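You operate a simulated robot arm through the tools that you are given. There is no shell and no other tool. Be economical: measure what you need, move in short steps, check, and stop when the job is done.

You are at the controls of a simulated two-armed robot. One attempt, no reset.

Task
Dip the Yastorin tile in blue glaze and the Dobbrel tile in green glaze.
Fine: each to its line, in its own glaze alone; stand both on the cart's board, shut those two lids, leave the third lid open and the third tile alone; the cart and its board stay put; leave no drips. Set down upright: what you pick out.

It is judged by the outcome, as a careful person would: the job done as asked, and still so three seconds after it is handed in. It fails if anything else is knocked over, pushed out of place, dropped, spilled or broken. Lids that push on must go on centred and level and be pressed home; caps that screw on are set level and turned clockwise until they are tight.

Robot
Two 7-joint arms with two-finger parallel grippers on one trunk, on a base that drives. Base frame: it is fixed to the floor where the robot stands at the start and does not move with it; the origin is under the middle of the robot, x ahead of it, y to its left, z up. Units: m, degrees, N and s.
The left shoulder is at the start at [0.05, 0.165, 1.255], the right one opposite. Places, roughly: blue bucket [0.2, -0.6, 0.9]; blue lid [0.3, -0.7, 1.2]; cream bucket [0, -0.9, 0.9]; green bucket [0.3, -0.4, 0.9]; green lid [0.5, -0.5, 1.2]; green-handled board [-1.25, 0, 0.75]; something [0.2, -0.8, 0.8]; top of the board with green handles [-1.2, 0, 0.8]. Payload 3.91 kg a hand.
The tool frame of a hand sits at the grasp point between the pads (the TCP): z along the fingers, y along the line on which they close. The tips reach 0.03 m beyond it. Largest opening 0.11 m; finger width 0.02, thickness 0.01; the body of the gripper, 0.048 by 0.112 m, starts 0.055 m behind the TCP.
Orientation is that of the tool frame in the base frame, as a unit quaternion [x, y, z, w]. With the fingers straight down and closing along the base's y, the tool's x points along the base's -x, its y along +y and its z along -z.

Tools
- The arms move only by the tool step_arm. It takes "left_series", "right_series" or both (then of equal length, played together; a hand with none holds still); each is text: rows parted by semicolons, each of 7 numbers parted by spaces: the opening, from 0 (shut) to 1 (fully open), then the shift along the tool's x, y, z in units of 25 mm (1.0 is 25 mm), then the turn, a rotation vector about the tool's x, y, z in units of 6 degrees (1.0 is 6 degrees). In form: fingers x y z rx ry rz; .... A call has 1 to 20 rows; each row shifts and turns the commanded pose from where the row before left it, along the tool's axes as they then stand. A call with a number of a shift or a turn outside -1 to 1 is refused whole. Each row takes 0.2 s and may step no farther than 0.05 m and 8.6 degrees from the row before; otherwise, or with a gripper value out of range, the whole call is refused. Where a pose cannot be reached the arm comes as near as it can. A force on the tool above 40 N (or 10 N above the force at the start of the call, whichever is more), or a blocked arm, ends the call early, and 0.2 s more pass. The fingers move at their own pace (about 0.045 m/s each) and stop on an object; they squeeze with about 26 N. The grip force told is the motor's: it shows also when the fingers shut on nothing. Time passes only in rows, and 0.2 s behind the last, so rows that do not move let the fingers close. The reply holds the time, the measured pose of the TCP, the force on the tool along the base axes, the opening and the grip force, in the units named above and with some noise, with the torque about the TCP (base axes, N m) and any sound that the robot's microphone picked up.
- Cameras (640 x 400 px; columns grow to the right, rows downward): "scene" is now at [0.0796, -0.07, 1.4279]; the picture's right is [-0.71, -0.71, 0.00], its down [-0.39, 0.39, -0.84] and it looks along [0.59, -0.59, -0.55] (base axes); focal length 214 px, centre (320, 200). "left" rides on the left gripper at [0.073, -0.017, -0.103] in its tool frame; the picture's right is [0.23, 0.97, 0.00], its down [-0.76, 0.18, -0.62] and it looks along [-0.61, 0.14, 0.78] (tool axes); focal length 222 px, centre (320, 200). "right" rides on the right gripper at [0.072, 0.017, -0.103] in its tool frame; the picture's right is [-0.23, 0.97, 0.00], its down [-0.76, -0.18, -0.62] and it looks along [-0.61, -0.14, 0.78] (tool axes); focal length 222 px, centre (320, 200). There is no depth. A picture from a camera that has moved, and an enlarged one, comes with that camera's place and axes in the base frame and with its lens. The place of the scene camera against the robot may be out by one fixed shift of up to 0.018 m in any direction.
- get_image(camera): a new picture of that camera. The clock stands still meanwhile.
- lift_body(by): slides the trunk up (or, below 0, down) by that many m; the arms and the scene camera ride with it, the base frame stays. It gives what a move gives, with no picture.
- drive_base(legs): drives the robot by 1 to 6 legs, each [ahead, left, turn to the left] in m, m and degrees, along the robot's own axes; the way and the turn of a leg run together, so that a leg with both is an arc; at most 1.5 m and 180 degrees a leg. The arms and the cameras ride along, it lands a little off, and it stops where it bumps. It gives what a move gives.
- aim_head(pan, tilt): turns the head with the scene camera to pan (to the left, within 80 degrees either way) and tilt (down, from -29 to 69), counted from straight ahead of the robot. It gives what a move gives.
- zoom(camera, box): a new picture of the part [left, top, right, bottom] of that camera's present view, enlarged. The clock stands still meanwhile.
- job_done(): hands the job in; it is judged then, once.

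Work in short steps. Places have to be worked out from the pictures, the camera data and where the tool is seen: move nearer, look again, correct. Check each grasp and each placing, and mend what went wrong. You have 120 turns and 88 pictures in all, those below and enlarged ones among them. Open the grippers and draw the arms clear of the work before you hand the job in, unless the task says otherwise.

The tools are called by a JSON object that holds its "fn" and its "kwargs". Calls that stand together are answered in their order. step_arm: Moves the arms, as the interface text tells. Its arguments: {"type":"object","properties":{"left_series":{"type":"string"},"right_series":{"type":"string"}},"required":[]} The other tools are called the same way: lift_body (by) slides the trunk up or down; drive_base (legs) drives the base; aim_head (pan, tilt) turns the head that bears the scene camera; get_image (camera) takes a picture; zoom (camera, box) takes an enlarged picture of a part of a camera's view; job_done () hands the job in.

At the start:

```text
clock: 0.0
left_tool_pos: [0.4787, -0.0456, 1.0003]
left_tool_rot: [-0.001, 1.0, 0.0, 0.0]
left_contact_force: [-0.6, 0.0, 0.2]
left_moment: [0.03, -0.04, 0.0]
left_width: 0.1099
left_grip_force: 0.1
right_tool_pos: [0.2859, -0.3866, 1.0008]
right_tool_rot: [-0.001, 1.0, -0.001, 0.0]
right_contact_force: [-0.7, 0.3, -0.1]
right_moment: [0.0, 0.03, 0.04]
right_width: 0.1102
right_grip_force: 0.0
trunk travel left (down, up): [-0.475, 0.028]
robot x, y, heading: [0.0037, 0.0016, 0.1]
head pan, tilt: [-44.9, 33.3]
```

scene: 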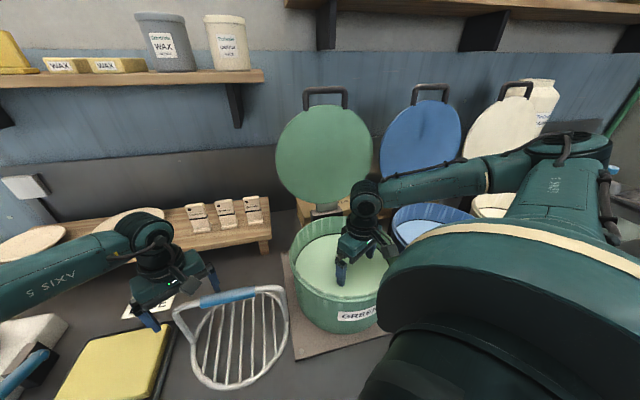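
right: 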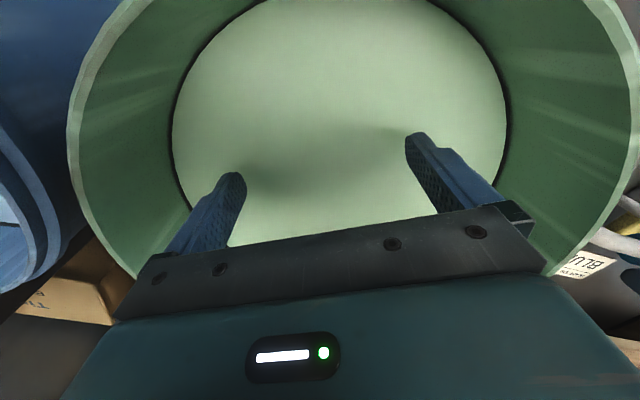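
left: 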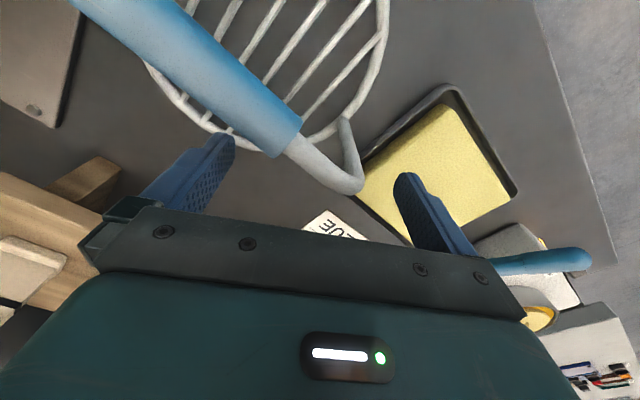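

I see three small tiles on a wooden rack, open buckets with hinged(?) lids. I zoom on the tiles and the buckets first.

{"fn": "zoom", "kwargs": {"camera": "scene", "box": [150, 170, 310, 270]}}

{"fn": "zoom", "kwargs": {"camera": "scene", "box": [260, 70, 580, 270]}}

{"fn": "zoom", "kwargs": {"camera": "scene", "box": [0, 200, 320, 400]}}

```text
4.00 times, centred on (230, 220) of scene
camera zoom: at [0.0796, -0.07, 1.4279], right [-0.71, -0.71, 0.0], down [-0.39, 0.39, -0.84], along [0.59, -0.59, -0.55], focal length 858 px, centre (680, 120)
```

zoom: 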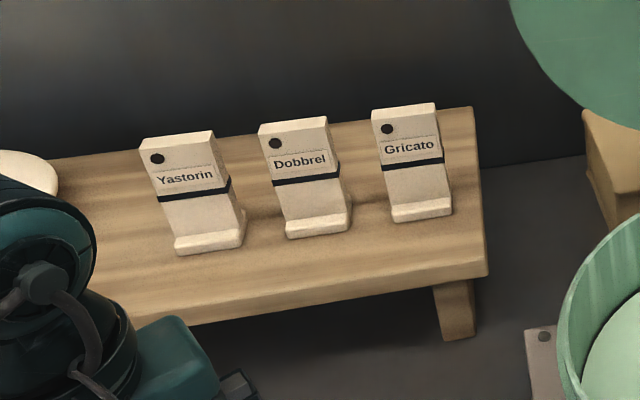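

```text
2.00 times, centred on (420, 170) of scene
camera zoom: at [0.0796, -0.07, 1.4279], right [-0.71, -0.71, 0.0], down [-0.39, 0.39, -0.84], along [0.59, -0.59, -0.55], focal length 429 px, centre (120, 260)
```

zoom: 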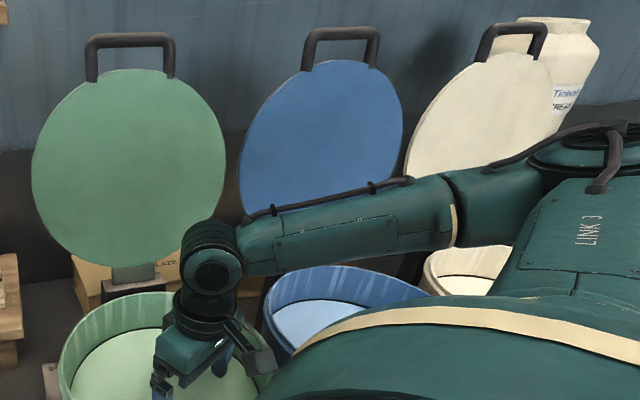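

```text
2.00 times, centred on (160, 300) of scene
camera zoom: at [0.0796, -0.07, 1.4279], right [-0.71, -0.71, 0.0], down [-0.39, 0.39, -0.84], along [0.59, -0.59, -0.55], focal length 429 px, centre (640, 0)
```

zoom: 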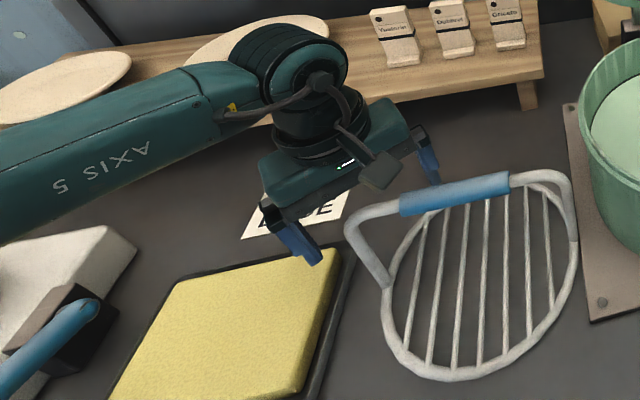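

Tiles are footed, with a dark line. Next I look over the bench from other head angles.

{"fn": "aim_head", "kwargs": {"pan": -75, "tilt": 40}}

{"fn": "get_image", "kwargs": {"camera": "scene"}}

{"fn": "aim_head", "kwargs": {"pan": -10, "tilt": 35}}

{"fn": "get_image", "kwargs": {"camera": "scene"}}

```text
clock: 0.9
left_tool_pos: [0.4782, -0.0461, 1.0003]
left_tool_rot: [0.0, 1.0, 0.0, 0.0]
left_contact_force: [0.0, -0.7, -0.6]
left_moment: [0.03, 0.01, 0.01]
left_width: 0.1101
left_grip_force: 0.1
right_tool_pos: [0.2851, -0.3847, 1.0008]
right_tool_rot: [-0.001, 1.0, 0.0, -0.001]
right_contact_force: [0.0, 0.8, 0.5]
right_moment: [0.0, 0.04, 0.0]
right_width: 0.11
right_grip_force: 0.1
trunk travel left (down, up): [-0.475, 0.028]
robot x, y, heading: [0.0003, -0.0003, 0.1]
head pan, tilt: [-75.0, 40.0]
```

```text
81 pictures are left
camera scene: at [0.0387, -0.0894, 1.4178], right [-0.97, -0.26, 0.0], down [-0.17, 0.62, -0.77], along [0.2, -0.74, -0.64], focal length 214 px, centre (320, 200)
```

scene: 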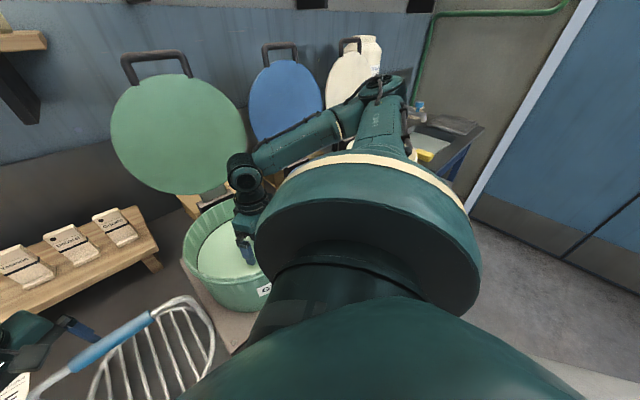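

```text
clock: 2.3
left_tool_pos: [0.479, -0.0459, 1.0021]
left_tool_rot: [-0.001, 1.0, 0.0, 0.0]
left_contact_force: [0.2, 0.3, 0.7]
left_moment: [0.05, -0.01, 0.01]
left_width: 0.11
left_grip_force: 0.0
right_tool_pos: [0.2858, -0.3863, 0.9993]
right_tool_rot: [-0.001, 1.0, 0.0, -0.001]
right_contact_force: [0.1, 0.3, -1.2]
right_moment: [0.04, -0.01, -0.01]
right_width: 0.1099
right_grip_force: 0.1
trunk travel left (down, up): [-0.475, 0.028]
robot x, y, heading: [0.003, 0.0007, 0.2]
head pan, tilt: [-10.0, 35.0]
```

```text
80 pictures are left
camera scene: at [0.1033, -0.0227, 1.4254], right [-0.17, -0.98, 0.0], down [-0.56, 0.1, -0.82], along [0.81, -0.14, -0.57], focal length 214 px, centre (320, 200)
```

scene: 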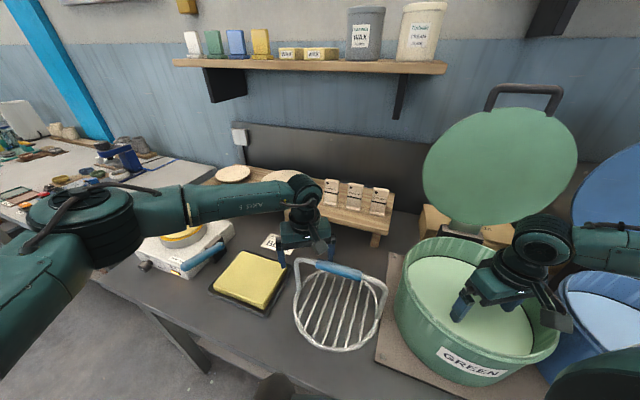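

Both pictures suggest the bench faces about −45° heading. I raise both hands clear so the head can see the bench and buckets.

{"fn": "step_arm", "kwargs": {"left_series": "1 0 0 -1 0 0 0;1 0 0 -1 0 0 0;1 0 0 -1 0 0 0;1 0 0 -1 0 0 0;1 0 0 -1 0 0 0;1 0 0 -1 0 0 0", "right_series": "1 0 0 -1 0 0 0;1 0 0 -1 0 0 0;1 0 0 -1 0 0 0;1 0 0 -1 0 0 0;1 0 0 -1 0 0 0;1 0 0 -1 0 0 0"}}

{"fn": "get_image", "kwargs": {"camera": "right"}}

{"fn": "get_image", "kwargs": {"camera": "left"}}

```text
clock: 3.7
left_tool_pos: [0.4779, -0.0461, 1.1493]
left_tool_rot: [0.0, 1.0, 0.0, 0.0]
left_contact_force: [-0.8, 0.1, 0.6]
left_moment: [-0.02, -0.01, 0.03]
left_width: 0.1101
left_grip_force: 0.0
right_tool_pos: [0.2862, -0.3843, 1.15]
right_tool_rot: [-0.001, 1.0, -0.001, 0.0]
right_contact_force: [-0.3, 0.2, 0.1]
right_moment: [-0.01, 0.03, -0.01]
right_width: 0.11
right_grip_force: 0.1
trunk travel left (down, up): [-0.475, 0.028]
robot x, y, heading: [-0.0001, 0.0024, 0.2]
head pan, tilt: [-10.0, 35.0]
```

```text
79 pictures are left
camera right: at [0.2141, -0.3671, 1.2528], right [0.23, 0.97, 0.0], down [0.76, -0.18, 0.62], along [0.61, -0.14, -0.78], focal length 222 px, centre (320, 200)
```

right: 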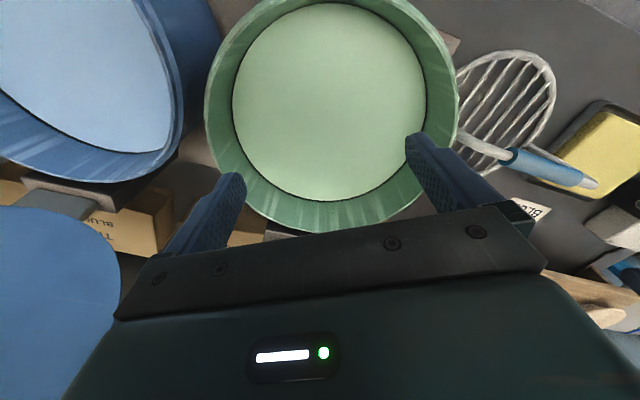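

```text
78 pictures are left
camera left: at [0.405, -0.0627, 1.2526], right [-0.23, 0.97, 0.0], down [0.76, 0.18, 0.62], along [0.61, 0.14, -0.78], focal length 222 px, centre (320, 200)
```

left: 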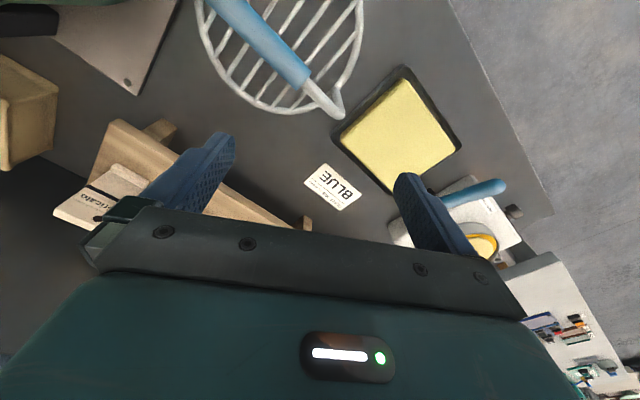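

The left camera sees a "BLUE" card lying on the bench; I zoom it, and the box labels behind the buckets.

{"fn": "zoom", "kwargs": {"camera": "left", "box": [280, 150, 380, 220]}}

{"fn": "aim_head", "kwargs": {"pan": -60, "tilt": 35}}

{"fn": "get_image", "kwargs": {"camera": "scene"}}

```text
5.71 times, centred on (330, 185) of left
camera zoom: at [0.405, -0.0627, 1.2526], right [-0.23, 0.97, 0.0], down [0.76, 0.18, 0.62], along [0.61, 0.14, -0.78], focal length 1269 px, centre (263, 286)
```

zoom: 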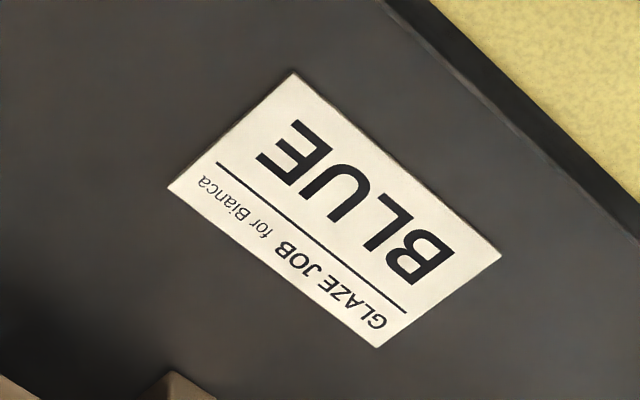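

```text
clock: 4.9
left_tool_pos: [0.4774, -0.0461, 1.1483]
left_tool_rot: [0.0, 1.0, 0.0, 0.0]
left_contact_force: [-0.2, -0.2, -0.7]
left_moment: [-0.02, -0.03, -0.01]
left_width: 0.1101
left_grip_force: 0.1
right_tool_pos: [0.2879, -0.384, 1.1497]
right_tool_rot: [-0.001, 1.0, 0.0, 0.0]
right_contact_force: [-0.1, 0.3, 0.0]
right_moment: [0.01, 0.01, 0.0]
right_width: 0.1099
right_grip_force: 0.0
trunk travel left (down, up): [-0.475, 0.028]
robot x, y, heading: [-0.0022, -0.0018, -0.1]
head pan, tilt: [-60.0, 35.0]
```

```text
76 pictures are left
camera scene: at [0.0607, -0.0835, 1.4254], right [-0.87, -0.5, 0.0], down [-0.29, 0.5, -0.82], along [0.41, -0.71, -0.57], focal length 214 px, centre (320, 200)
```

scene: 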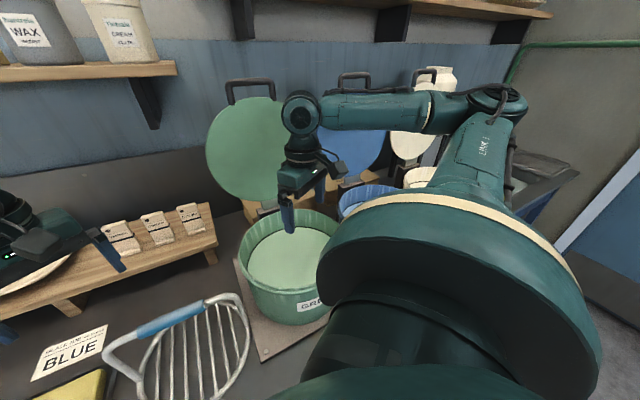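

The card is someone else's job and stays put. I back off slightly and turn to face the bench squarely.

{"fn": "drive_base", "kwargs": {"legs": [[-0.1, 0.0, 0], [0, 0, -42]]}}

{"fn": "aim_head", "kwargs": {"pan": 0, "tilt": 32}}

{"fn": "get_image", "kwargs": {"camera": "scene"}}

```text
clock: 8.0
left_tool_pos: [0.2228, -0.3536, 1.1495]
left_tool_rot: [0.357, 0.934, 0.0, 0.0]
left_contact_force: [-0.4, 0.7, -0.1]
left_moment: [0.02, 0.02, 0.0]
left_width: 0.1098
left_grip_force: 0.1
right_tool_pos: [-0.1454, -0.4789, 1.1497]
right_tool_rot: [0.357, 0.934, 0.001, -0.001]
right_contact_force: [-0.8, -0.5, -0.3]
right_moment: [-0.01, -0.02, 0.02]
right_width: 0.1102
right_grip_force: 0.0
trunk travel left (down, up): [-0.475, 0.028]
robot x, y, heading: [-0.1033, 0.0043, -41.7]
head pan, tilt: [-60.0, 35.0]
```

```text
clock: 9.3
left_tool_pos: [0.2239, -0.3535, 1.1489]
left_tool_rot: [0.358, 0.934, -0.001, 0.0]
left_contact_force: [0.7, 0.0, 0.1]
left_moment: [-0.01, -0.02, 0.0]
left_width: 0.1099
left_grip_force: 0.0
right_tool_pos: [-0.1451, -0.4772, 1.1498]
right_tool_rot: [0.357, 0.934, 0.0, 0.0]
right_contact_force: [0.1, 0.3, -1.2]
right_moment: [0.02, -0.01, 0.01]
right_width: 0.1102
right_grip_force: 0.1
trunk travel left (down, up): [-0.475, 0.028]
robot x, y, heading: [-0.0992, -0.001, -42.1]
head pan, tilt: [0.0, 32.0]
```

```text
75 pictures are left
camera scene: at [-0.0252, -0.0868, 1.43], right [-0.67, -0.74, 0.0], down [-0.39, 0.35, -0.85], along [0.63, -0.57, -0.53], focal length 214 px, centre (320, 200)
```

scene: 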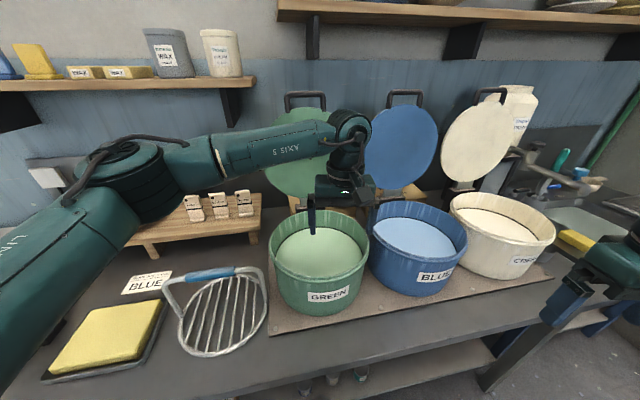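

Bench normal is at about −30°, its front edge ~0.25 m from the origin; tiles at about (0.8, −0.18, 0.9). I square up to the bench, in front of the rack.

{"fn": "drive_base", "kwargs": {"legs": [[0, 0, 12], [0, 0.12, 0], [0.08, 0, 0]]}}

{"fn": "aim_head", "kwargs": {"pan": 0, "tilt": 60}}

{"fn": "get_image", "kwargs": {"camera": "scene"}}

{"fn": "get_image", "kwargs": {"camera": "left"}}

```text
clock: 11.9
left_tool_pos: [0.4198, -0.2142, 1.149]
left_tool_rot: [0.257, 0.967, 0.0, 0.0]
left_contact_force: [-0.2, 0.5, 0.4]
left_moment: [0.0, 0.01, -0.01]
left_width: 0.1099
left_grip_force: 0.0
right_tool_pos: [0.0854, -0.4122, 1.1487]
right_tool_rot: [0.257, 0.967, 0.001, 0.0]
right_contact_force: [-0.1, -0.4, -0.9]
right_moment: [-0.02, 0.06, -0.01]
right_width: 0.1098
right_grip_force: 0.1
trunk travel left (down, up): [-0.475, 0.028]
robot x, y, heading: [0.028, 0.0638, -30.1]
head pan, tilt: [0.0, 32.0]
```

```text
clock: 12.9
left_tool_pos: [0.4192, -0.212, 1.1493]
left_tool_rot: [0.257, 0.967, 0.001, -0.001]
left_contact_force: [-0.2, -0.3, 0.1]
left_moment: [-0.02, 0.01, -0.01]
left_width: 0.1103
left_grip_force: 0.1
right_tool_pos: [0.0851, -0.4118, 1.1489]
right_tool_rot: [0.258, 0.966, -0.001, 0.0]
right_contact_force: [0.1, 0.4, -0.7]
right_moment: [-0.01, 0.03, 0.01]
right_width: 0.1098
right_grip_force: 0.1
trunk travel left (down, up): [-0.475, 0.028]
robot x, y, heading: [0.0274, 0.0653, -29.8]
head pan, tilt: [0.0, 60.0]
```

```text
74 pictures are left
camera scene: at [0.0978, 0.0099, 1.3911], right [-0.5, -0.87, 0.0], down [-0.75, 0.43, -0.5], along [0.43, -0.25, -0.87], focal length 214 px, centre (320, 200)
```

scene: 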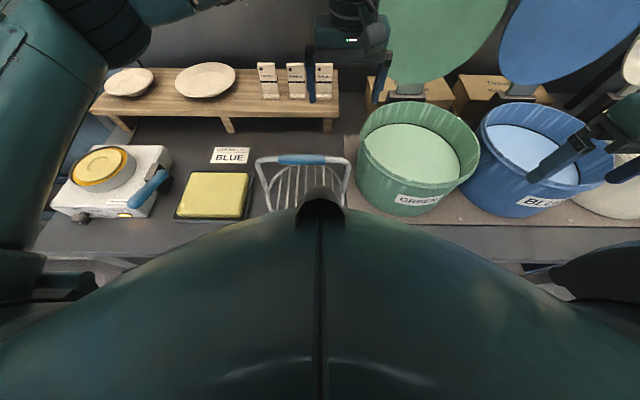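

```text
73 pictures are left
camera left: at [0.3471, -0.1915, 1.2522], right [0.29, 0.96, 0.0], down [0.75, -0.22, 0.62], along [0.6, -0.18, -0.78], focal length 222 px, centre (320, 200)
```

left: 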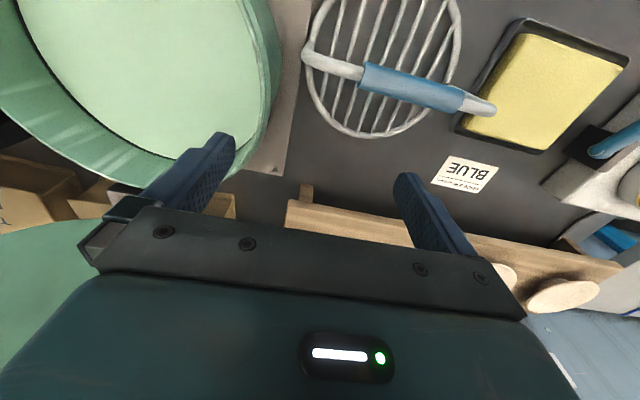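

Squared up; Yastorin foot is at about n≈0.79 ahead. I test the left arm's reach: move left 0.2 m and forward at safe height.

{"fn": "step_arm", "kwargs": {"left_series": "1 0 1 0 0 0 0;1 0 1 0 0 0 0;1 0 1 0 0 0 0;1 0 1 0 0 0 0;1 -1 1 0 0 0 0;1 -1 1 0 0 0 0;1 -1 1 0 0 0 0;1 -1 1 0 0 0 0;1 -1 0 0 0 0 0;1 -1 0 0 0 0 0;1 -1 0 0 0 0 0;1 -1 0 0 0 0 0"}}

{"fn": "get_image", "kwargs": {"camera": "left"}}

```text
clock: 15.5
left_tool_pos: [0.6691, -0.1229, 1.1483]
left_tool_rot: [0.257, 0.966, 0.0, 0.0]
left_contact_force: [0.4, -0.3, 0.3]
left_moment: [-0.02, -0.03, -0.01]
left_width: 0.1101
left_grip_force: 0.0
left hand out of reach, approached as far as the arm can: row 11, 12
right_tool_pos: [0.0856, -0.411, 1.1495]
right_tool_rot: [0.257, 0.966, -0.001, 0.0]
right_contact_force: [0.1, -0.1, -0.3]
right_moment: [0.03, -0.02, -0.06]
right_width: 0.1099
right_grip_force: 0.2
trunk travel left (down, up): [-0.475, 0.028]
robot x, y, heading: [0.0271, 0.0633, -30.0]
head pan, tilt: [0.0, 60.0]
```

```text
72 pictures are left
camera left: at [0.5971, -0.102, 1.2513], right [0.29, 0.96, 0.0], down [0.75, -0.23, 0.62], along [0.6, -0.18, -0.78], focal length 222 px, centre (320, 200)
```

left: 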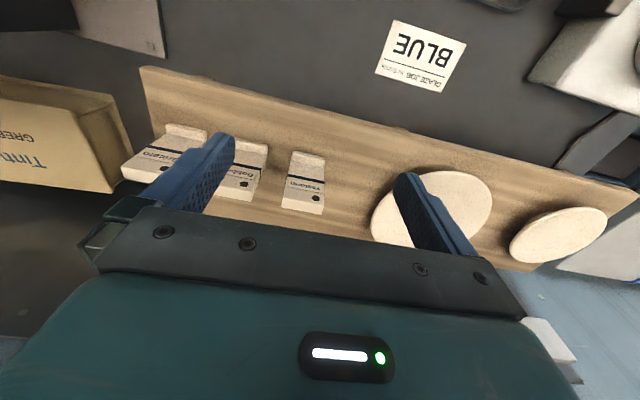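

Reach ends about 0.65 m ahead at this height. I move the base a little closer (bench edge is ~0.3 m ahead of the axis) and lower the trunk a bit later.

{"fn": "drive_base", "kwargs": {"legs": [[0.06, 0, 0]]}}

```text
clock: 16.5
left_tool_pos: [0.7044, -0.143, 1.1486]
left_tool_rot: [0.257, 0.966, 0.0, 0.0]
left_contact_force: [0.2, 0.5, 0.7]
left_moment: [-0.04, -0.01, -0.03]
left_width: 0.1099
left_grip_force: 0.0
right_tool_pos: [0.119, -0.4313, 1.1513]
right_tool_rot: [0.258, 0.966, -0.001, 0.001]
right_contact_force: [-0.3, -0.7, 0.2]
right_moment: [-0.01, -0.01, 0.03]
right_width: 0.1097
right_grip_force: 0.1
trunk travel left (down, up): [-0.475, 0.028]
robot x, y, heading: [0.0636, 0.0433, -29.8]
head pan, tilt: [0.0, 60.0]
stopped in leg 1: the robot was blocked; the commanded pose is now the measured one
```

Blocked after 0.04 m, so that is the nearest stand. I back off 1 cm and pitch the left tool forward 45°, which gains reach and lets me grip the tile by its sides.

{"fn": "drive_base", "kwargs": {"legs": [[-0.012, 0, 0]]}}

{"fn": "step_arm", "kwargs": {"left_series": "1 0 0 0 0 -1 0;1 0 0 0 0 -1 0;1 0 0 0 0 -1 0;1 0 0 0 0 -1 0;1 0 0 0 0 -1 0;1 0 0 0 0 -1 0;1 0 0 0 0 -1 0;1 0 0 0 0 -0.5 0;1 0 0 0 0 0 0"}}

{"fn": "get_image", "kwargs": {"camera": "left"}}

```text
clock: 17.2
left_tool_pos: [0.6937, -0.1384, 1.1479]
left_tool_rot: [0.257, 0.966, 0.0, 0.0]
left_contact_force: [0.5, -0.2, 0.3]
left_moment: [-0.05, -0.02, 0.03]
left_width: 0.11
left_grip_force: 0.1
right_tool_pos: [0.1104, -0.4262, 1.1495]
right_tool_rot: [0.257, 0.966, -0.001, -0.001]
right_contact_force: [0.4, -0.6, 0.5]
right_moment: [0.01, -0.02, 0.01]
right_width: 0.11
right_grip_force: 0.0
trunk travel left (down, up): [-0.475, 0.028]
robot x, y, heading: [0.0522, 0.0524, -30.1]
head pan, tilt: [0.0, 60.0]
```

```text
clock: 19.2
left_tool_pos: [0.6933, -0.1386, 1.1469]
left_tool_rot: [0.238, 0.893, -0.099, 0.37]
left_contact_force: [0.2, 0.6, -1.8]
left_moment: [-0.02, 0.03, 0.0]
left_width: 0.1099
left_grip_force: 0.1
right_tool_pos: [0.1112, -0.4259, 1.1498]
right_tool_rot: [0.257, 0.966, 0.001, -0.001]
right_contact_force: [-0.2, -0.4, 0.6]
right_moment: [0.04, -0.02, 0.01]
right_width: 0.1098
right_grip_force: 0.2
trunk travel left (down, up): [-0.475, 0.028]
robot x, y, heading: [0.0534, 0.051, -29.8]
head pan, tilt: [0.0, 60.0]
```

```text
71 pictures are left
camera left: at [0.577, -0.0907, 1.1691], right [0.35, 0.92, -0.16], down [0.17, 0.11, 0.98], along [0.92, -0.37, -0.12], focal length 222 px, centre (320, 200)
```

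left: 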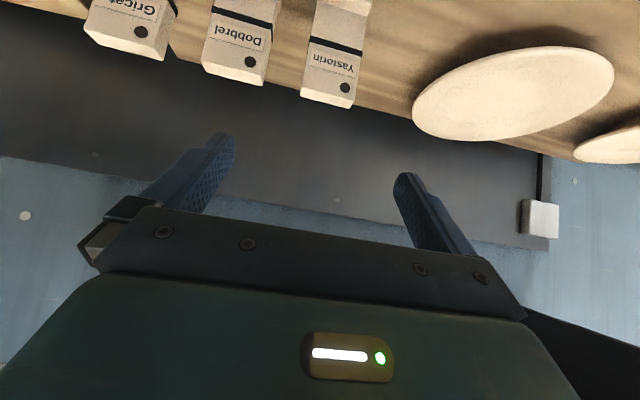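

I zoom on the tiles to measure geometry.

{"fn": "zoom", "kwargs": {"camera": "left", "box": [200, 0, 392, 120]}}

```text
3.33 times, centred on (296, 60) of left
camera zoom: at [0.577, -0.0907, 1.1691], right [0.35, 0.92, -0.16], down [0.17, 0.11, 0.98], along [0.92, -0.37, -0.12], focal length 740 px, centre (400, 667)
```

zoom: 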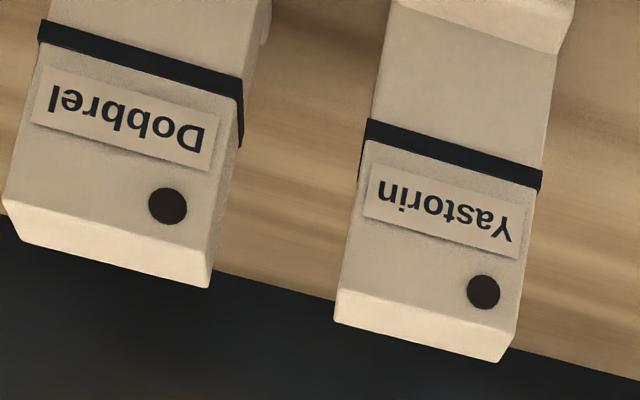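

Yastorin: front face at n≈0.775, top z≈1.023, width ~0.061, band centre ≈0.06 below top; the hand is laterally aligned within 5 mm. I narrow the fingers and approach diagonally, stopping short.

{"fn": "step_arm", "kwargs": {"left_series": "0.78 0.4 0.22 0 0 0 0;0.78 0.45 0 1 0 0 0;0.78 0 0 1 0 0 0;0.78 0 0 1 0 0 0;0.78 0 0 1 0 0 0;0.78 0 0 0 0 0 0"}}

{"fn": "get_image", "kwargs": {"camera": "left"}}

{"fn": "aim_head", "kwargs": {"pan": 12, "tilt": 32}}

{"fn": "get_image", "kwargs": {"camera": "scene"}}

```text
clock: 20.6
left_tool_pos: [0.7452, -0.1632, 1.0613]
left_tool_rot: [0.237, 0.893, -0.098, 0.369]
left_contact_force: [-0.2, 0.3, 0.1]
left_moment: [0.01, -0.01, -0.02]
left_width: 0.086
left_grip_force: 0.1
right_tool_pos: [0.1101, -0.4256, 1.1503]
right_tool_rot: [0.257, 0.966, -0.001, 0.0]
right_contact_force: [-0.6, -0.4, 0.3]
right_moment: [0.0, 0.03, 0.0]
right_width: 0.1101
right_grip_force: 0.0
trunk travel left (down, up): [-0.475, 0.028]
robot x, y, heading: [0.0523, 0.0483, -29.7]
head pan, tilt: [0.0, 60.0]
```

```text
69 pictures are left
camera left: at [0.6286, -0.1149, 1.0829], right [0.34, 0.92, -0.16], down [0.17, 0.11, 0.98], along [0.92, -0.37, -0.12], focal length 222 px, centre (320, 200)
```

left: 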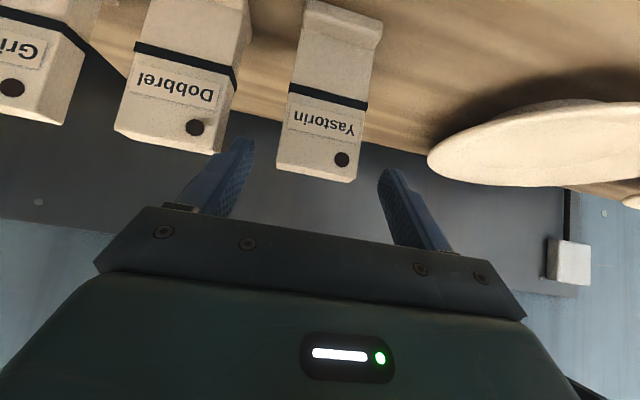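

```text
clock: 21.6
left_tool_pos: [0.7457, -0.1625, 1.0613]
left_tool_rot: [0.237, 0.893, -0.098, 0.37]
left_contact_force: [-0.6, 0.9, 0.3]
left_moment: [0.02, -0.01, -0.02]
left_width: 0.086
left_grip_force: 0.2
right_tool_pos: [0.1107, -0.427, 1.1487]
right_tool_rot: [0.258, 0.966, -0.001, 0.0]
right_contact_force: [0.8, 0.1, -0.1]
right_moment: [0.03, 0.03, 0.0]
right_width: 0.11
right_grip_force: 0.0
trunk travel left (down, up): [-0.475, 0.028]
robot x, y, heading: [0.0533, 0.0543, -29.5]
head pan, tilt: [12.0, 32.0]
```

```text
68 pictures are left
camera scene: at [0.1504, 0.0013, 1.4299], right [-0.31, -0.95, 0.0], down [-0.51, 0.16, -0.85], along [0.81, -0.26, -0.53], focal length 214 px, centre (320, 200)
```

scene: 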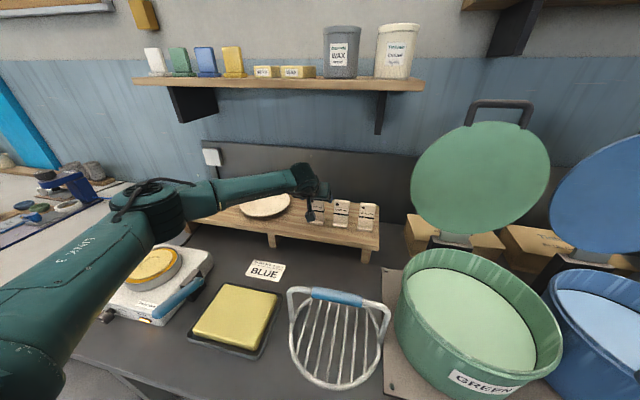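

I zoom to refine the tile position by triangulation.

{"fn": "zoom", "kwargs": {"camera": "left", "box": [240, 80, 400, 180]}}

```text
4.00 times, centred on (320, 130) of left
camera zoom: at [0.6285, -0.1152, 1.0832], right [0.34, 0.92, -0.16], down [0.17, 0.11, 0.98], along [0.92, -0.37, -0.12], focal length 888 px, centre (320, 480)
```

zoom: 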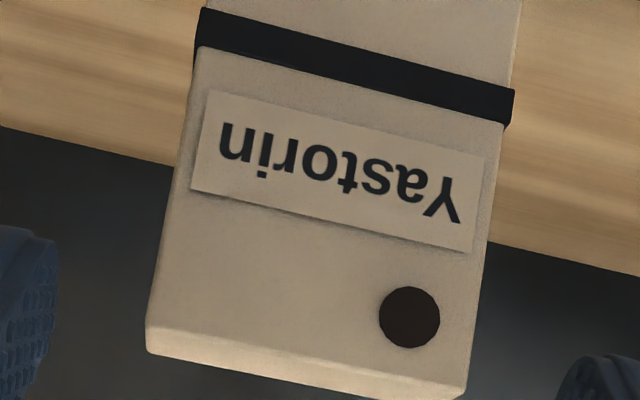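

Triangulating both wrist views: front face n≈0.742, top z≈1.045, width ~0.052, centre r≈−0.226, band centre ≈0.993. I advance to TCP z≈1.032 and look before closing.

{"fn": "step_arm", "kwargs": {"left_series": "0.78 0.14 -0.12 0.5 0 0 0;0.78 0 0 0.5 0 0 0;0.78 0 0 0.5 0 0 0;0.78 0 0 0 0 0 0"}}

{"fn": "get_image", "kwargs": {"camera": "left"}}

{"fn": "zoom", "kwargs": {"camera": "scene", "box": [240, 150, 400, 250]}}

```text
clock: 22.6
left_tool_pos: [0.7641, -0.1779, 1.034]
left_tool_rot: [0.237, 0.893, -0.099, 0.37]
left_contact_force: [-0.7, -0.9, -1.0]
left_moment: [0.0, 0.01, 0.02]
left_width: 0.0858
left_grip_force: 0.0
right_tool_pos: [0.1109, -0.425, 1.1499]
right_tool_rot: [0.257, 0.966, -0.001, -0.001]
right_contact_force: [-0.3, -0.7, 0.8]
right_moment: [0.0, 0.02, -0.02]
right_width: 0.1097
right_grip_force: 0.0
trunk travel left (down, up): [-0.475, 0.028]
robot x, y, heading: [0.0517, 0.052, -29.7]
head pan, tilt: [12.0, 32.0]
```

```text
66 pictures are left
camera left: at [0.6479, -0.1294, 1.0542], right [0.34, 0.92, -0.16], down [0.17, 0.11, 0.98], along [0.92, -0.37, -0.12], focal length 222 px, centre (320, 200)
```

left: 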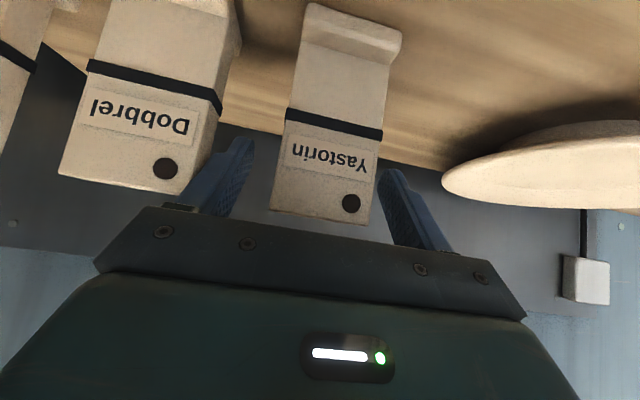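

```text
4.00 times, centred on (320, 200) of scene
camera zoom: at [0.1503, 0.0015, 1.43], right [-0.31, -0.95, 0.0], down [-0.5, 0.16, -0.85], along [0.81, -0.26, -0.53], focal length 858 px, centre (320, 200)
```

zoom: 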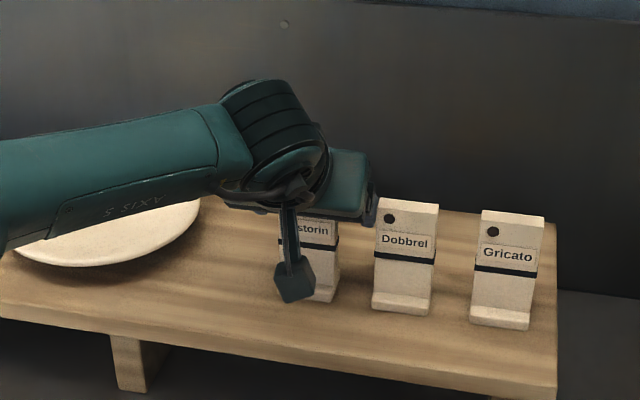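

Fingers straddle the tile with tips above the band. I close.

{"fn": "step_arm", "kwargs": {"left_series": "0 0 0 0 0 0 0;0 0 0 0 0 0 0;0 0 0 0 0 0 0;0 0 0 0 0 0 0;0 0 0 0 0 0 0"}}

{"fn": "get_image", "kwargs": {"camera": "left"}}

```text
clock: 23.8
left_tool_pos: [0.7654, -0.1769, 1.0326]
left_tool_rot: [0.237, 0.893, -0.098, 0.37]
left_contact_force: [0.6, 0.3, 0.8]
left_moment: [-0.03, 0.03, -0.01]
left_width: 0.0496
left_grip_force: 26.4
right_tool_pos: [0.11, -0.4264, 1.1498]
right_tool_rot: [0.257, 0.966, -0.001, -0.001]
right_contact_force: [0.8, 0.0, -0.4]
right_moment: [-0.01, 0.01, -0.03]
right_width: 0.1099
right_grip_force: 0.0
trunk travel left (down, up): [-0.475, 0.028]
robot x, y, heading: [0.0551, 0.0512, -29.6]
head pan, tilt: [12.0, 32.0]
```

```text
64 pictures are left
camera left: at [0.6478, -0.1296, 1.0544], right [0.34, 0.92, -0.16], down [0.17, 0.11, 0.98], along [0.92, -0.37, -0.12], focal length 222 px, centre (320, 200)
```

left: 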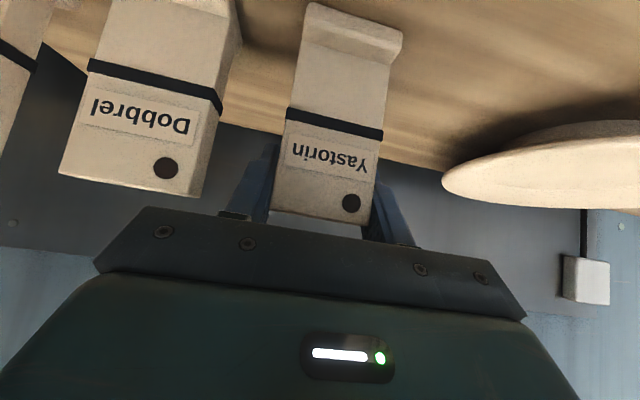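

Gripped (width 0.05). Lift straight up 14 cm, then draw back 35 cm.

{"fn": "step_arm", "kwargs": {"left_series": "0 -0.5 0 -0.5 0 0 0;0 -1 0 -1 0 0 0;0 -1 0 -1 0 0 0;0 -1 0 -1 0 0 0;0 -0.5 0 -0.5 0 0 0;0 1 0 -1 0 0 0;0 1 0 -1 0 0 0;0 1 0 -1 0 0 0;0 1 0 -1 0 0 0;0 1 0 -1 0 0 0;0 1 0 -1 0 0 0;0 1 0 -1 0 0 0;0 1 0 -1 0 0 0;0 1 0 -1 0 0 0;0 1 0 -1 0 0 0"}}

{"fn": "aim_head", "kwargs": {"pan": -15, "tilt": 40}}

{"fn": "get_image", "kwargs": {"camera": "scene"}}

```text
clock: 27.0
left_tool_pos: [0.4671, -0.012, 1.1764]
left_tool_rot: [0.236, 0.894, -0.098, 0.369]
left_contact_force: [0.3, 0.0, -0.6]
left_moment: [0.01, -0.02, 0.0]
left_width: 0.0497
left_grip_force: 26.6
left hand out of reach, approached as far as the arm can: row 15
right_tool_pos: [0.1106, -0.4257, 1.1488]
right_tool_rot: [0.257, 0.966, -0.001, 0.0]
right_contact_force: [-0.5, -0.3, -0.3]
right_moment: [0.01, -0.01, 0.01]
right_width: 0.1101
right_grip_force: 0.0
trunk travel left (down, up): [-0.475, 0.028]
robot x, y, heading: [0.0542, 0.0516, -29.8]
head pan, tilt: [12.0, 32.0]
```

```text
clock: 27.9
left_tool_pos: [0.4677, -0.0117, 1.177]
left_tool_rot: [0.237, 0.893, -0.098, 0.369]
left_contact_force: [-1.0, 0.0, -1.4]
left_moment: [0.02, -0.01, -0.01]
left_width: 0.0499
left_grip_force: 26.2
right_tool_pos: [0.1105, -0.4252, 1.1484]
right_tool_rot: [0.257, 0.966, 0.0, 0.0]
right_contact_force: [0.9, 1.1, 0.9]
right_moment: [0.0, 0.0, 0.01]
right_width: 0.11
right_grip_force: 0.1
trunk travel left (down, up): [-0.475, 0.028]
robot x, y, heading: [0.0498, 0.0527, -30.0]
head pan, tilt: [-15.0, 40.0]
```

```text
63 pictures are left
camera scene: at [0.1255, -0.0312, 1.4178], right [-0.7, -0.71, 0.0], down [-0.46, 0.45, -0.77], along [0.54, -0.54, -0.64], focal length 214 px, centre (320, 200)
```

scene: 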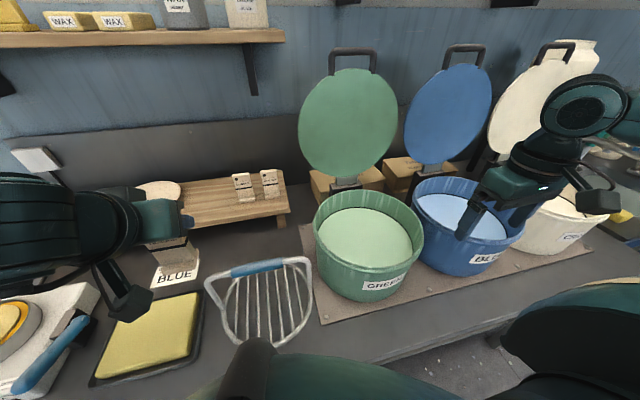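

Tile is clear. I drive back 3 cm and right 0.5 m so that the blue bucket comes before the left arm.

{"fn": "drive_base", "kwargs": {"legs": [[-0.03, 0, 0], [0, -0.5, 0]]}}

{"fn": "aim_head", "kwargs": {"pan": 0, "tilt": 45}}

{"fn": "get_image", "kwargs": {"camera": "scene"}}

{"fn": "get_image", "kwargs": {"camera": "left"}}

```text
clock: 31.2
left_tool_pos: [0.1953, -0.4269, 1.1784]
left_tool_rot: [0.236, 0.894, -0.097, 0.369]
left_contact_force: [0.6, 0.0, -0.3]
left_moment: [0.02, -0.02, 0.04]
left_width: 0.0499
left_grip_force: 26.3
right_tool_pos: [-0.1597, -0.8432, 1.1493]
right_tool_rot: [0.255, 0.967, 0.0, 0.0]
right_contact_force: [1.2, -0.1, 0.8]
right_moment: [0.01, 0.03, -0.02]
right_width: 0.11
right_grip_force: 0.0
trunk travel left (down, up): [-0.475, 0.028]
robot x, y, heading: [-0.2235, -0.3695, -29.5]
head pan, tilt: [-15.0, 40.0]
```

```text
clock: 32.0
left_tool_pos: [0.1966, -0.4276, 1.1774]
left_tool_rot: [0.235, 0.894, -0.097, 0.369]
left_contact_force: [0.6, 0.0, -1.2]
left_moment: [0.03, 0.01, 0.01]
left_width: 0.0498
left_grip_force: 25.7
right_tool_pos: [-0.1591, -0.8424, 1.1499]
right_tool_rot: [0.254, 0.967, -0.001, -0.001]
right_contact_force: [0.0, 0.9, -0.4]
right_moment: [0.03, 0.01, -0.01]
right_width: 0.1099
right_grip_force: 0.0
trunk travel left (down, up): [-0.475, 0.028]
robot x, y, heading: [-0.2199, -0.3646, -29.7]
head pan, tilt: [0.0, 45.0]
```

```text
62 pictures are left
camera scene: at [-0.1363, -0.4283, 1.4105], right [-0.49, -0.87, 0.0], down [-0.61, 0.35, -0.71], along [0.62, -0.35, -0.71], focal length 214 px, centre (320, 200)
```

scene: 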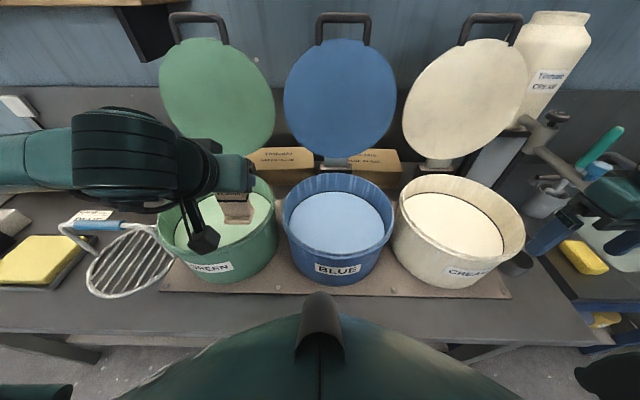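

```text
61 pictures are left
camera left: at [0.079, -0.3796, 1.1989], right [0.34, 0.93, -0.16], down [0.17, 0.11, 0.98], along [0.92, -0.36, -0.13], focal length 222 px, centre (320, 200)
```

left: 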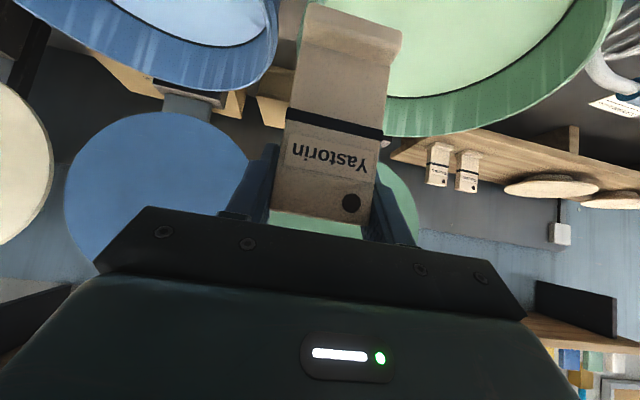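

Blue bucket centre is about n≈0.44, r≈0.50; left hand is at r 0.27. I bring the tile over it, and lift the right hand away from the tap clutter.

{"fn": "step_arm", "kwargs": {"left_series": "0 0 -1 0 0 0 0;0 0 -1 0 0 0 0;0 0 -1 0 0 0 0;0 0 -1 0 0 0 0;0 0 -1 0 0 0 0;0 0 -1 0 0 0 0;0 -0.5 -1 0.5 0 0 0;0 -1 -1 1 0 0 0;0 -1 -0.9 1 0 0 0", "right_series": "1 0 0 -1 0 0 0;1 0 0 -1 0 0 0;1 0 1 -1 0 0 0;1 0 1 -1 0 0 0;1 0 0 0 0 0 0;1 0 0 0 0 0 0;1 0 0 0 0 0 0;1 0 0 0 0 0 0;1 0 0 0 0 0 0"}}

{"fn": "get_image", "kwargs": {"camera": "scene"}}

{"fn": "get_image", "kwargs": {"camera": "left"}}

```text
clock: 34.0
left_tool_pos: [0.164, -0.6645, 1.1751]
left_tool_rot: [0.235, 0.894, -0.097, 0.37]
left_contact_force: [0.4, -0.9, -1.2]
left_moment: [0.01, -0.02, 0.0]
left_width: 0.0494
left_grip_force: 25.9
right_tool_pos: [-0.1354, -0.7998, 1.2489]
right_tool_rot: [0.255, 0.967, 0.0, 0.0]
right_contact_force: [0.7, 0.3, -0.3]
right_moment: [0.04, 0.01, 0.01]
right_width: 0.1099
right_grip_force: 0.0
trunk travel left (down, up): [-0.475, 0.028]
robot x, y, heading: [-0.2207, -0.3648, -29.2]
head pan, tilt: [0.0, 45.0]
```

```text
60 pictures are left
camera scene: at [-0.1362, -0.4291, 1.4105], right [-0.49, -0.87, 0.0], down [-0.62, 0.35, -0.71], along [0.62, -0.35, -0.71], focal length 214 px, centre (320, 200)
```

scene: 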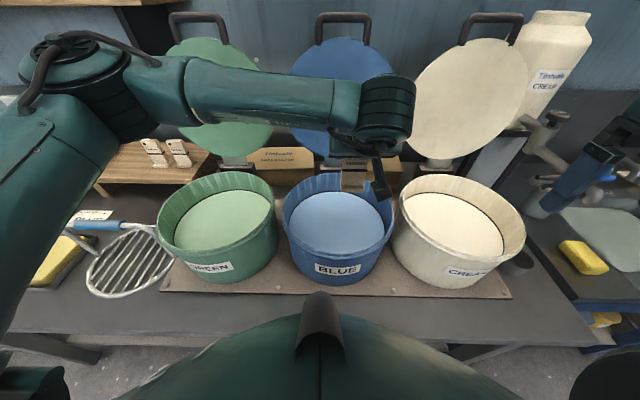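

```text
59 pictures are left
camera left: at [0.0465, -0.6181, 1.1974], right [0.34, 0.93, -0.16], down [0.17, 0.1, 0.98], along [0.92, -0.36, -0.13], focal length 222 px, centre (320, 200)
```

left: 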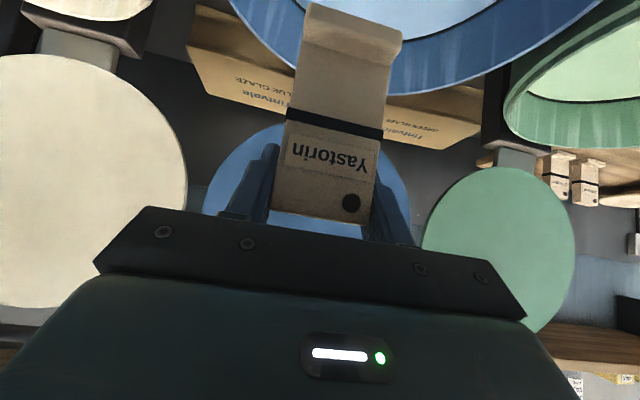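

Tile is above blue glaze at n≈0.47, r≈0.495. I lower 9 cm so the foot is just above the surface, then look.

{"fn": "step_arm", "kwargs": {"left_series": "0 1 0 1 0 0 0;0 1 0 1 0 0 0;0 0.4 0 0.4 0 0 0;0 0 0 0 0 0 0"}}

{"fn": "get_image", "kwargs": {"camera": "left"}}

{"fn": "zoom", "kwargs": {"camera": "scene", "box": [260, 130, 420, 230]}}

```text
clock: 35.0
left_tool_pos: [0.1619, -0.6637, 1.0922]
left_tool_rot: [0.235, 0.894, -0.098, 0.369]
left_contact_force: [0.0, 0.8, -2.4]
left_moment: [-0.02, -0.03, 0.02]
left_width: 0.0497
left_grip_force: 26.4
right_tool_pos: [-0.1371, -0.7985, 1.2496]
right_tool_rot: [0.254, 0.967, -0.001, 0.0]
right_contact_force: [0.7, -0.3, -0.1]
right_moment: [0.02, 0.01, -0.01]
right_width: 0.1097
right_grip_force: 0.1
trunk travel left (down, up): [-0.475, 0.028]
robot x, y, heading: [-0.2199, -0.3668, -29.4]
head pan, tilt: [0.0, 45.0]
```

```text
58 pictures are left
camera left: at [0.0452, -0.617, 1.1132], right [0.34, 0.93, -0.16], down [0.17, 0.11, 0.98], along [0.92, -0.36, -0.12], focal length 222 px, centre (320, 200)
```

left: 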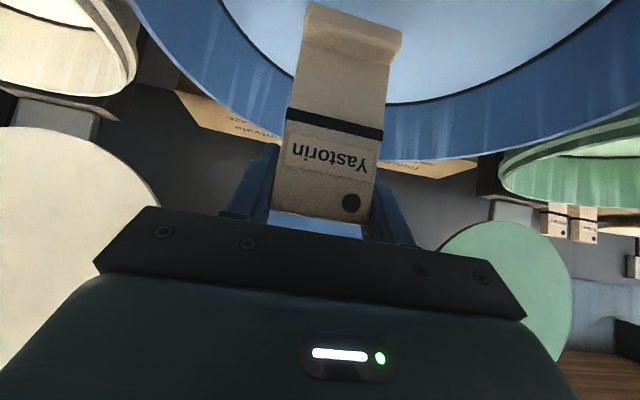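

```text
4.00 times, centred on (340, 180) of scene
camera zoom: at [-0.1363, -0.4283, 1.4105], right [-0.49, -0.87, 0.0], down [-0.62, 0.35, -0.71], along [0.62, -0.35, -0.71], focal length 858 px, centre (240, 280)
```

zoom: 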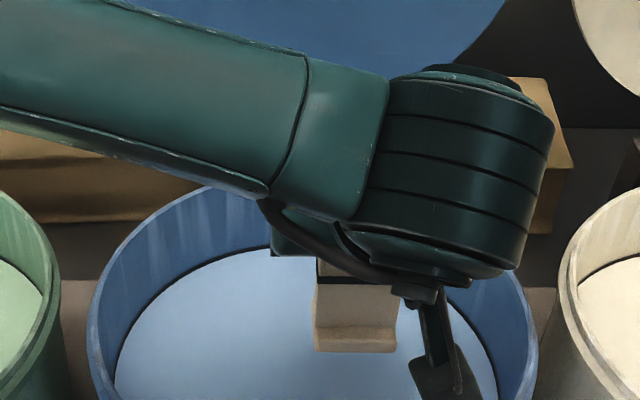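

Rim is near z≈1.017, glaze ≈0.96. I lower a further 4.5 cm (slowly) and check how far it's in.

{"fn": "step_arm", "kwargs": {"left_series": "0 0.45 0 0.45 0 0 0;0 0.45 0 0.45 0 0 0;0 0.37 0 0.37 0 0 0;0 0 0 0 0 0 0"}}

{"fn": "get_image", "kwargs": {"camera": "left"}}

```text
clock: 36.0
left_tool_pos: [0.1623, -0.6635, 1.0474]
left_tool_rot: [0.235, 0.894, -0.097, 0.37]
left_contact_force: [-0.4, -1.2, -0.9]
left_moment: [-0.04, 0.0, -0.02]
left_width: 0.0498
left_grip_force: 25.8
right_tool_pos: [-0.1362, -0.7979, 1.2493]
right_tool_rot: [0.254, 0.967, -0.001, -0.001]
right_contact_force: [-0.3, -0.7, 0.2]
right_moment: [-0.02, 0.0, 0.02]
right_width: 0.1101
right_grip_force: 0.1
trunk travel left (down, up): [-0.475, 0.028]
robot x, y, heading: [-0.2232, -0.3638, -29.5]
head pan, tilt: [0.0, 45.0]
```

```text
56 pictures are left
camera left: at [0.046, -0.6173, 1.0689], right [0.34, 0.93, -0.16], down [0.17, 0.11, 0.98], along [0.92, -0.36, -0.13], focal length 222 px, centre (320, 200)
```

left: 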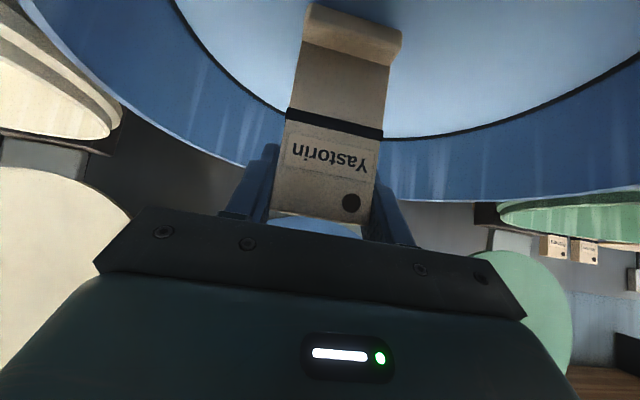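

The foot is still just above the glaze (~0.94). I shift 2.5 cm further back in the bucket to keep the camera arm off the near rim, and lower 2 cm more.

{"fn": "step_arm", "kwargs": {"left_series": "0 -0.707 0 0.707 0 0 0;0 0.28 0 0.28 0 0 0;0 0.28 0 0.28 0 0 0;0 0 0 0 0 0 0"}}

{"fn": "get_image", "kwargs": {"camera": "left"}}

{"fn": "aim_head", "kwargs": {"pan": -5, "tilt": 52}}

{"fn": "get_image", "kwargs": {"camera": "scene"}}

```text
clock: 37.0
left_tool_pos: [0.1848, -0.6749, 1.0273]
left_tool_rot: [0.236, 0.894, -0.097, 0.369]
left_contact_force: [-0.7, -0.5, -1.4]
left_moment: [-0.02, 0.0, 0.04]
left_width: 0.0498
left_grip_force: 26.3
right_tool_pos: [-0.1348, -0.7985, 1.2479]
right_tool_rot: [0.255, 0.967, 0.0, 0.0]
right_contact_force: [0.2, 0.0, -0.7]
right_moment: [0.02, 0.01, 0.02]
right_width: 0.11
right_grip_force: 0.0
trunk travel left (down, up): [-0.475, 0.028]
robot x, y, heading: [-0.2204, -0.368, -29.5]
head pan, tilt: [0.0, 45.0]
```

```text
55 pictures are left
camera left: at [0.0684, -0.6291, 1.0498], right [0.34, 0.93, -0.16], down [0.17, 0.11, 0.98], along [0.92, -0.36, -0.13], focal length 222 px, centre (320, 200)
```

left: 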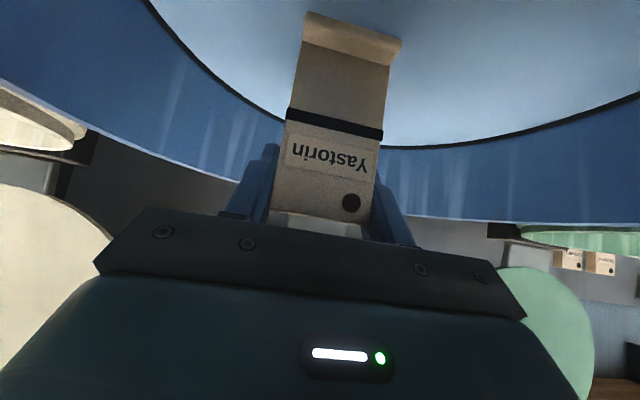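

```text
clock: 37.7
left_tool_pos: [0.1856, -0.675, 1.0274]
left_tool_rot: [0.235, 0.894, -0.097, 0.369]
left_contact_force: [0.7, -0.5, -0.7]
left_moment: [-0.01, 0.0, 0.02]
left_width: 0.0498
left_grip_force: 25.3
right_tool_pos: [-0.1359, -0.7984, 1.2488]
right_tool_rot: [0.254, 0.967, -0.001, -0.001]
right_contact_force: [-0.4, 0.1, -0.2]
right_moment: [-0.01, -0.04, -0.02]
right_width: 0.11
right_grip_force: 0.2
trunk travel left (down, up): [-0.475, 0.028]
robot x, y, heading: [-0.2238, -0.3658, -29.6]
head pan, tilt: [-5.0, 52.0]
```

```text
54 pictures are left
camera scene: at [-0.1451, -0.4308, 1.401], right [-0.57, -0.82, 0.0], down [-0.65, 0.45, -0.62], along [0.51, -0.35, -0.79], focal length 214 px, centre (320, 200)
```

scene: 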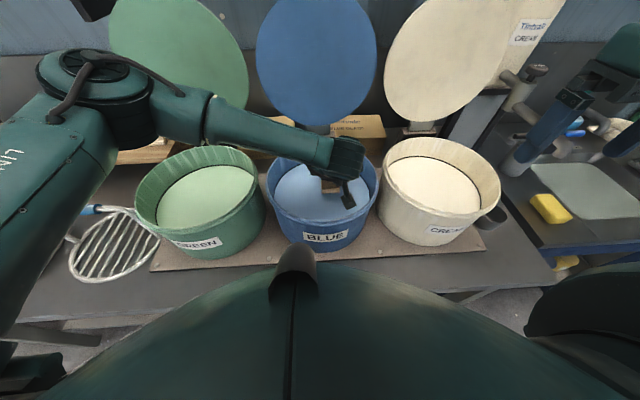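

Foot bottom is ≈0.948, glaze ≈0.937, band ≈ TCP−0.038. I lower 3 cm and look for the waterline on the tile.

{"fn": "step_arm", "kwargs": {"left_series": "0 0.28 0 0.28 0 0 0;0 0.28 0 0.28 0 0 0;0 0.28 0 0.28 0 0 0;0 0 0 0 0 0 0"}}

{"fn": "get_image", "kwargs": {"camera": "left"}}

```text
clock: 38.6
left_tool_pos: [0.1895, -0.6785, 1.0054]
left_tool_rot: [0.229, 0.893, -0.102, 0.374]
left_contact_force: [5.5, 4.9, 8.6]
left_moment: [0.35, 1.5, -0.88]
left_width: 0.0498
left_grip_force: 26.4
right_tool_pos: [-0.1334, -0.798, 1.2495]
right_tool_rot: [0.254, 0.967, 0.0, 0.0]
right_contact_force: [0.1, -1.5, 0.2]
right_moment: [0.05, 0.01, -0.02]
right_width: 0.11
right_grip_force: 0.0
trunk travel left (down, up): [-0.475, 0.028]
robot x, y, heading: [-0.217, -0.3673, -29.6]
head pan, tilt: [-5.0, 52.0]
stopped in row 4 (left hand): the force on the tool passed its limit (the readings are from after the stop); the commanded pose is now the measured one
```

```text
53 pictures are left
camera left: at [0.0724, -0.6316, 1.0258], right [0.33, 0.93, -0.17], down [0.17, 0.12, 0.98], along [0.93, -0.35, -0.12], focal length 222 px, centre (320, 200)
```

left: 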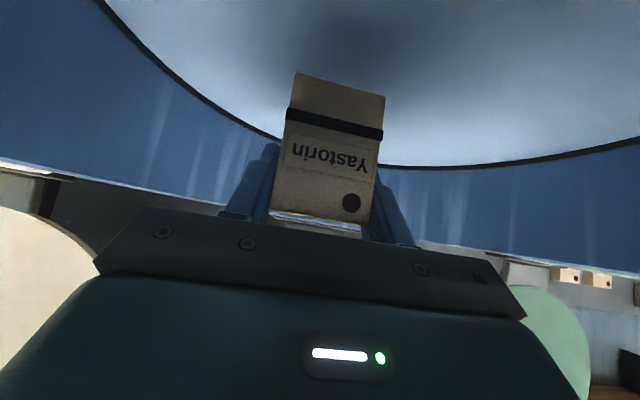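

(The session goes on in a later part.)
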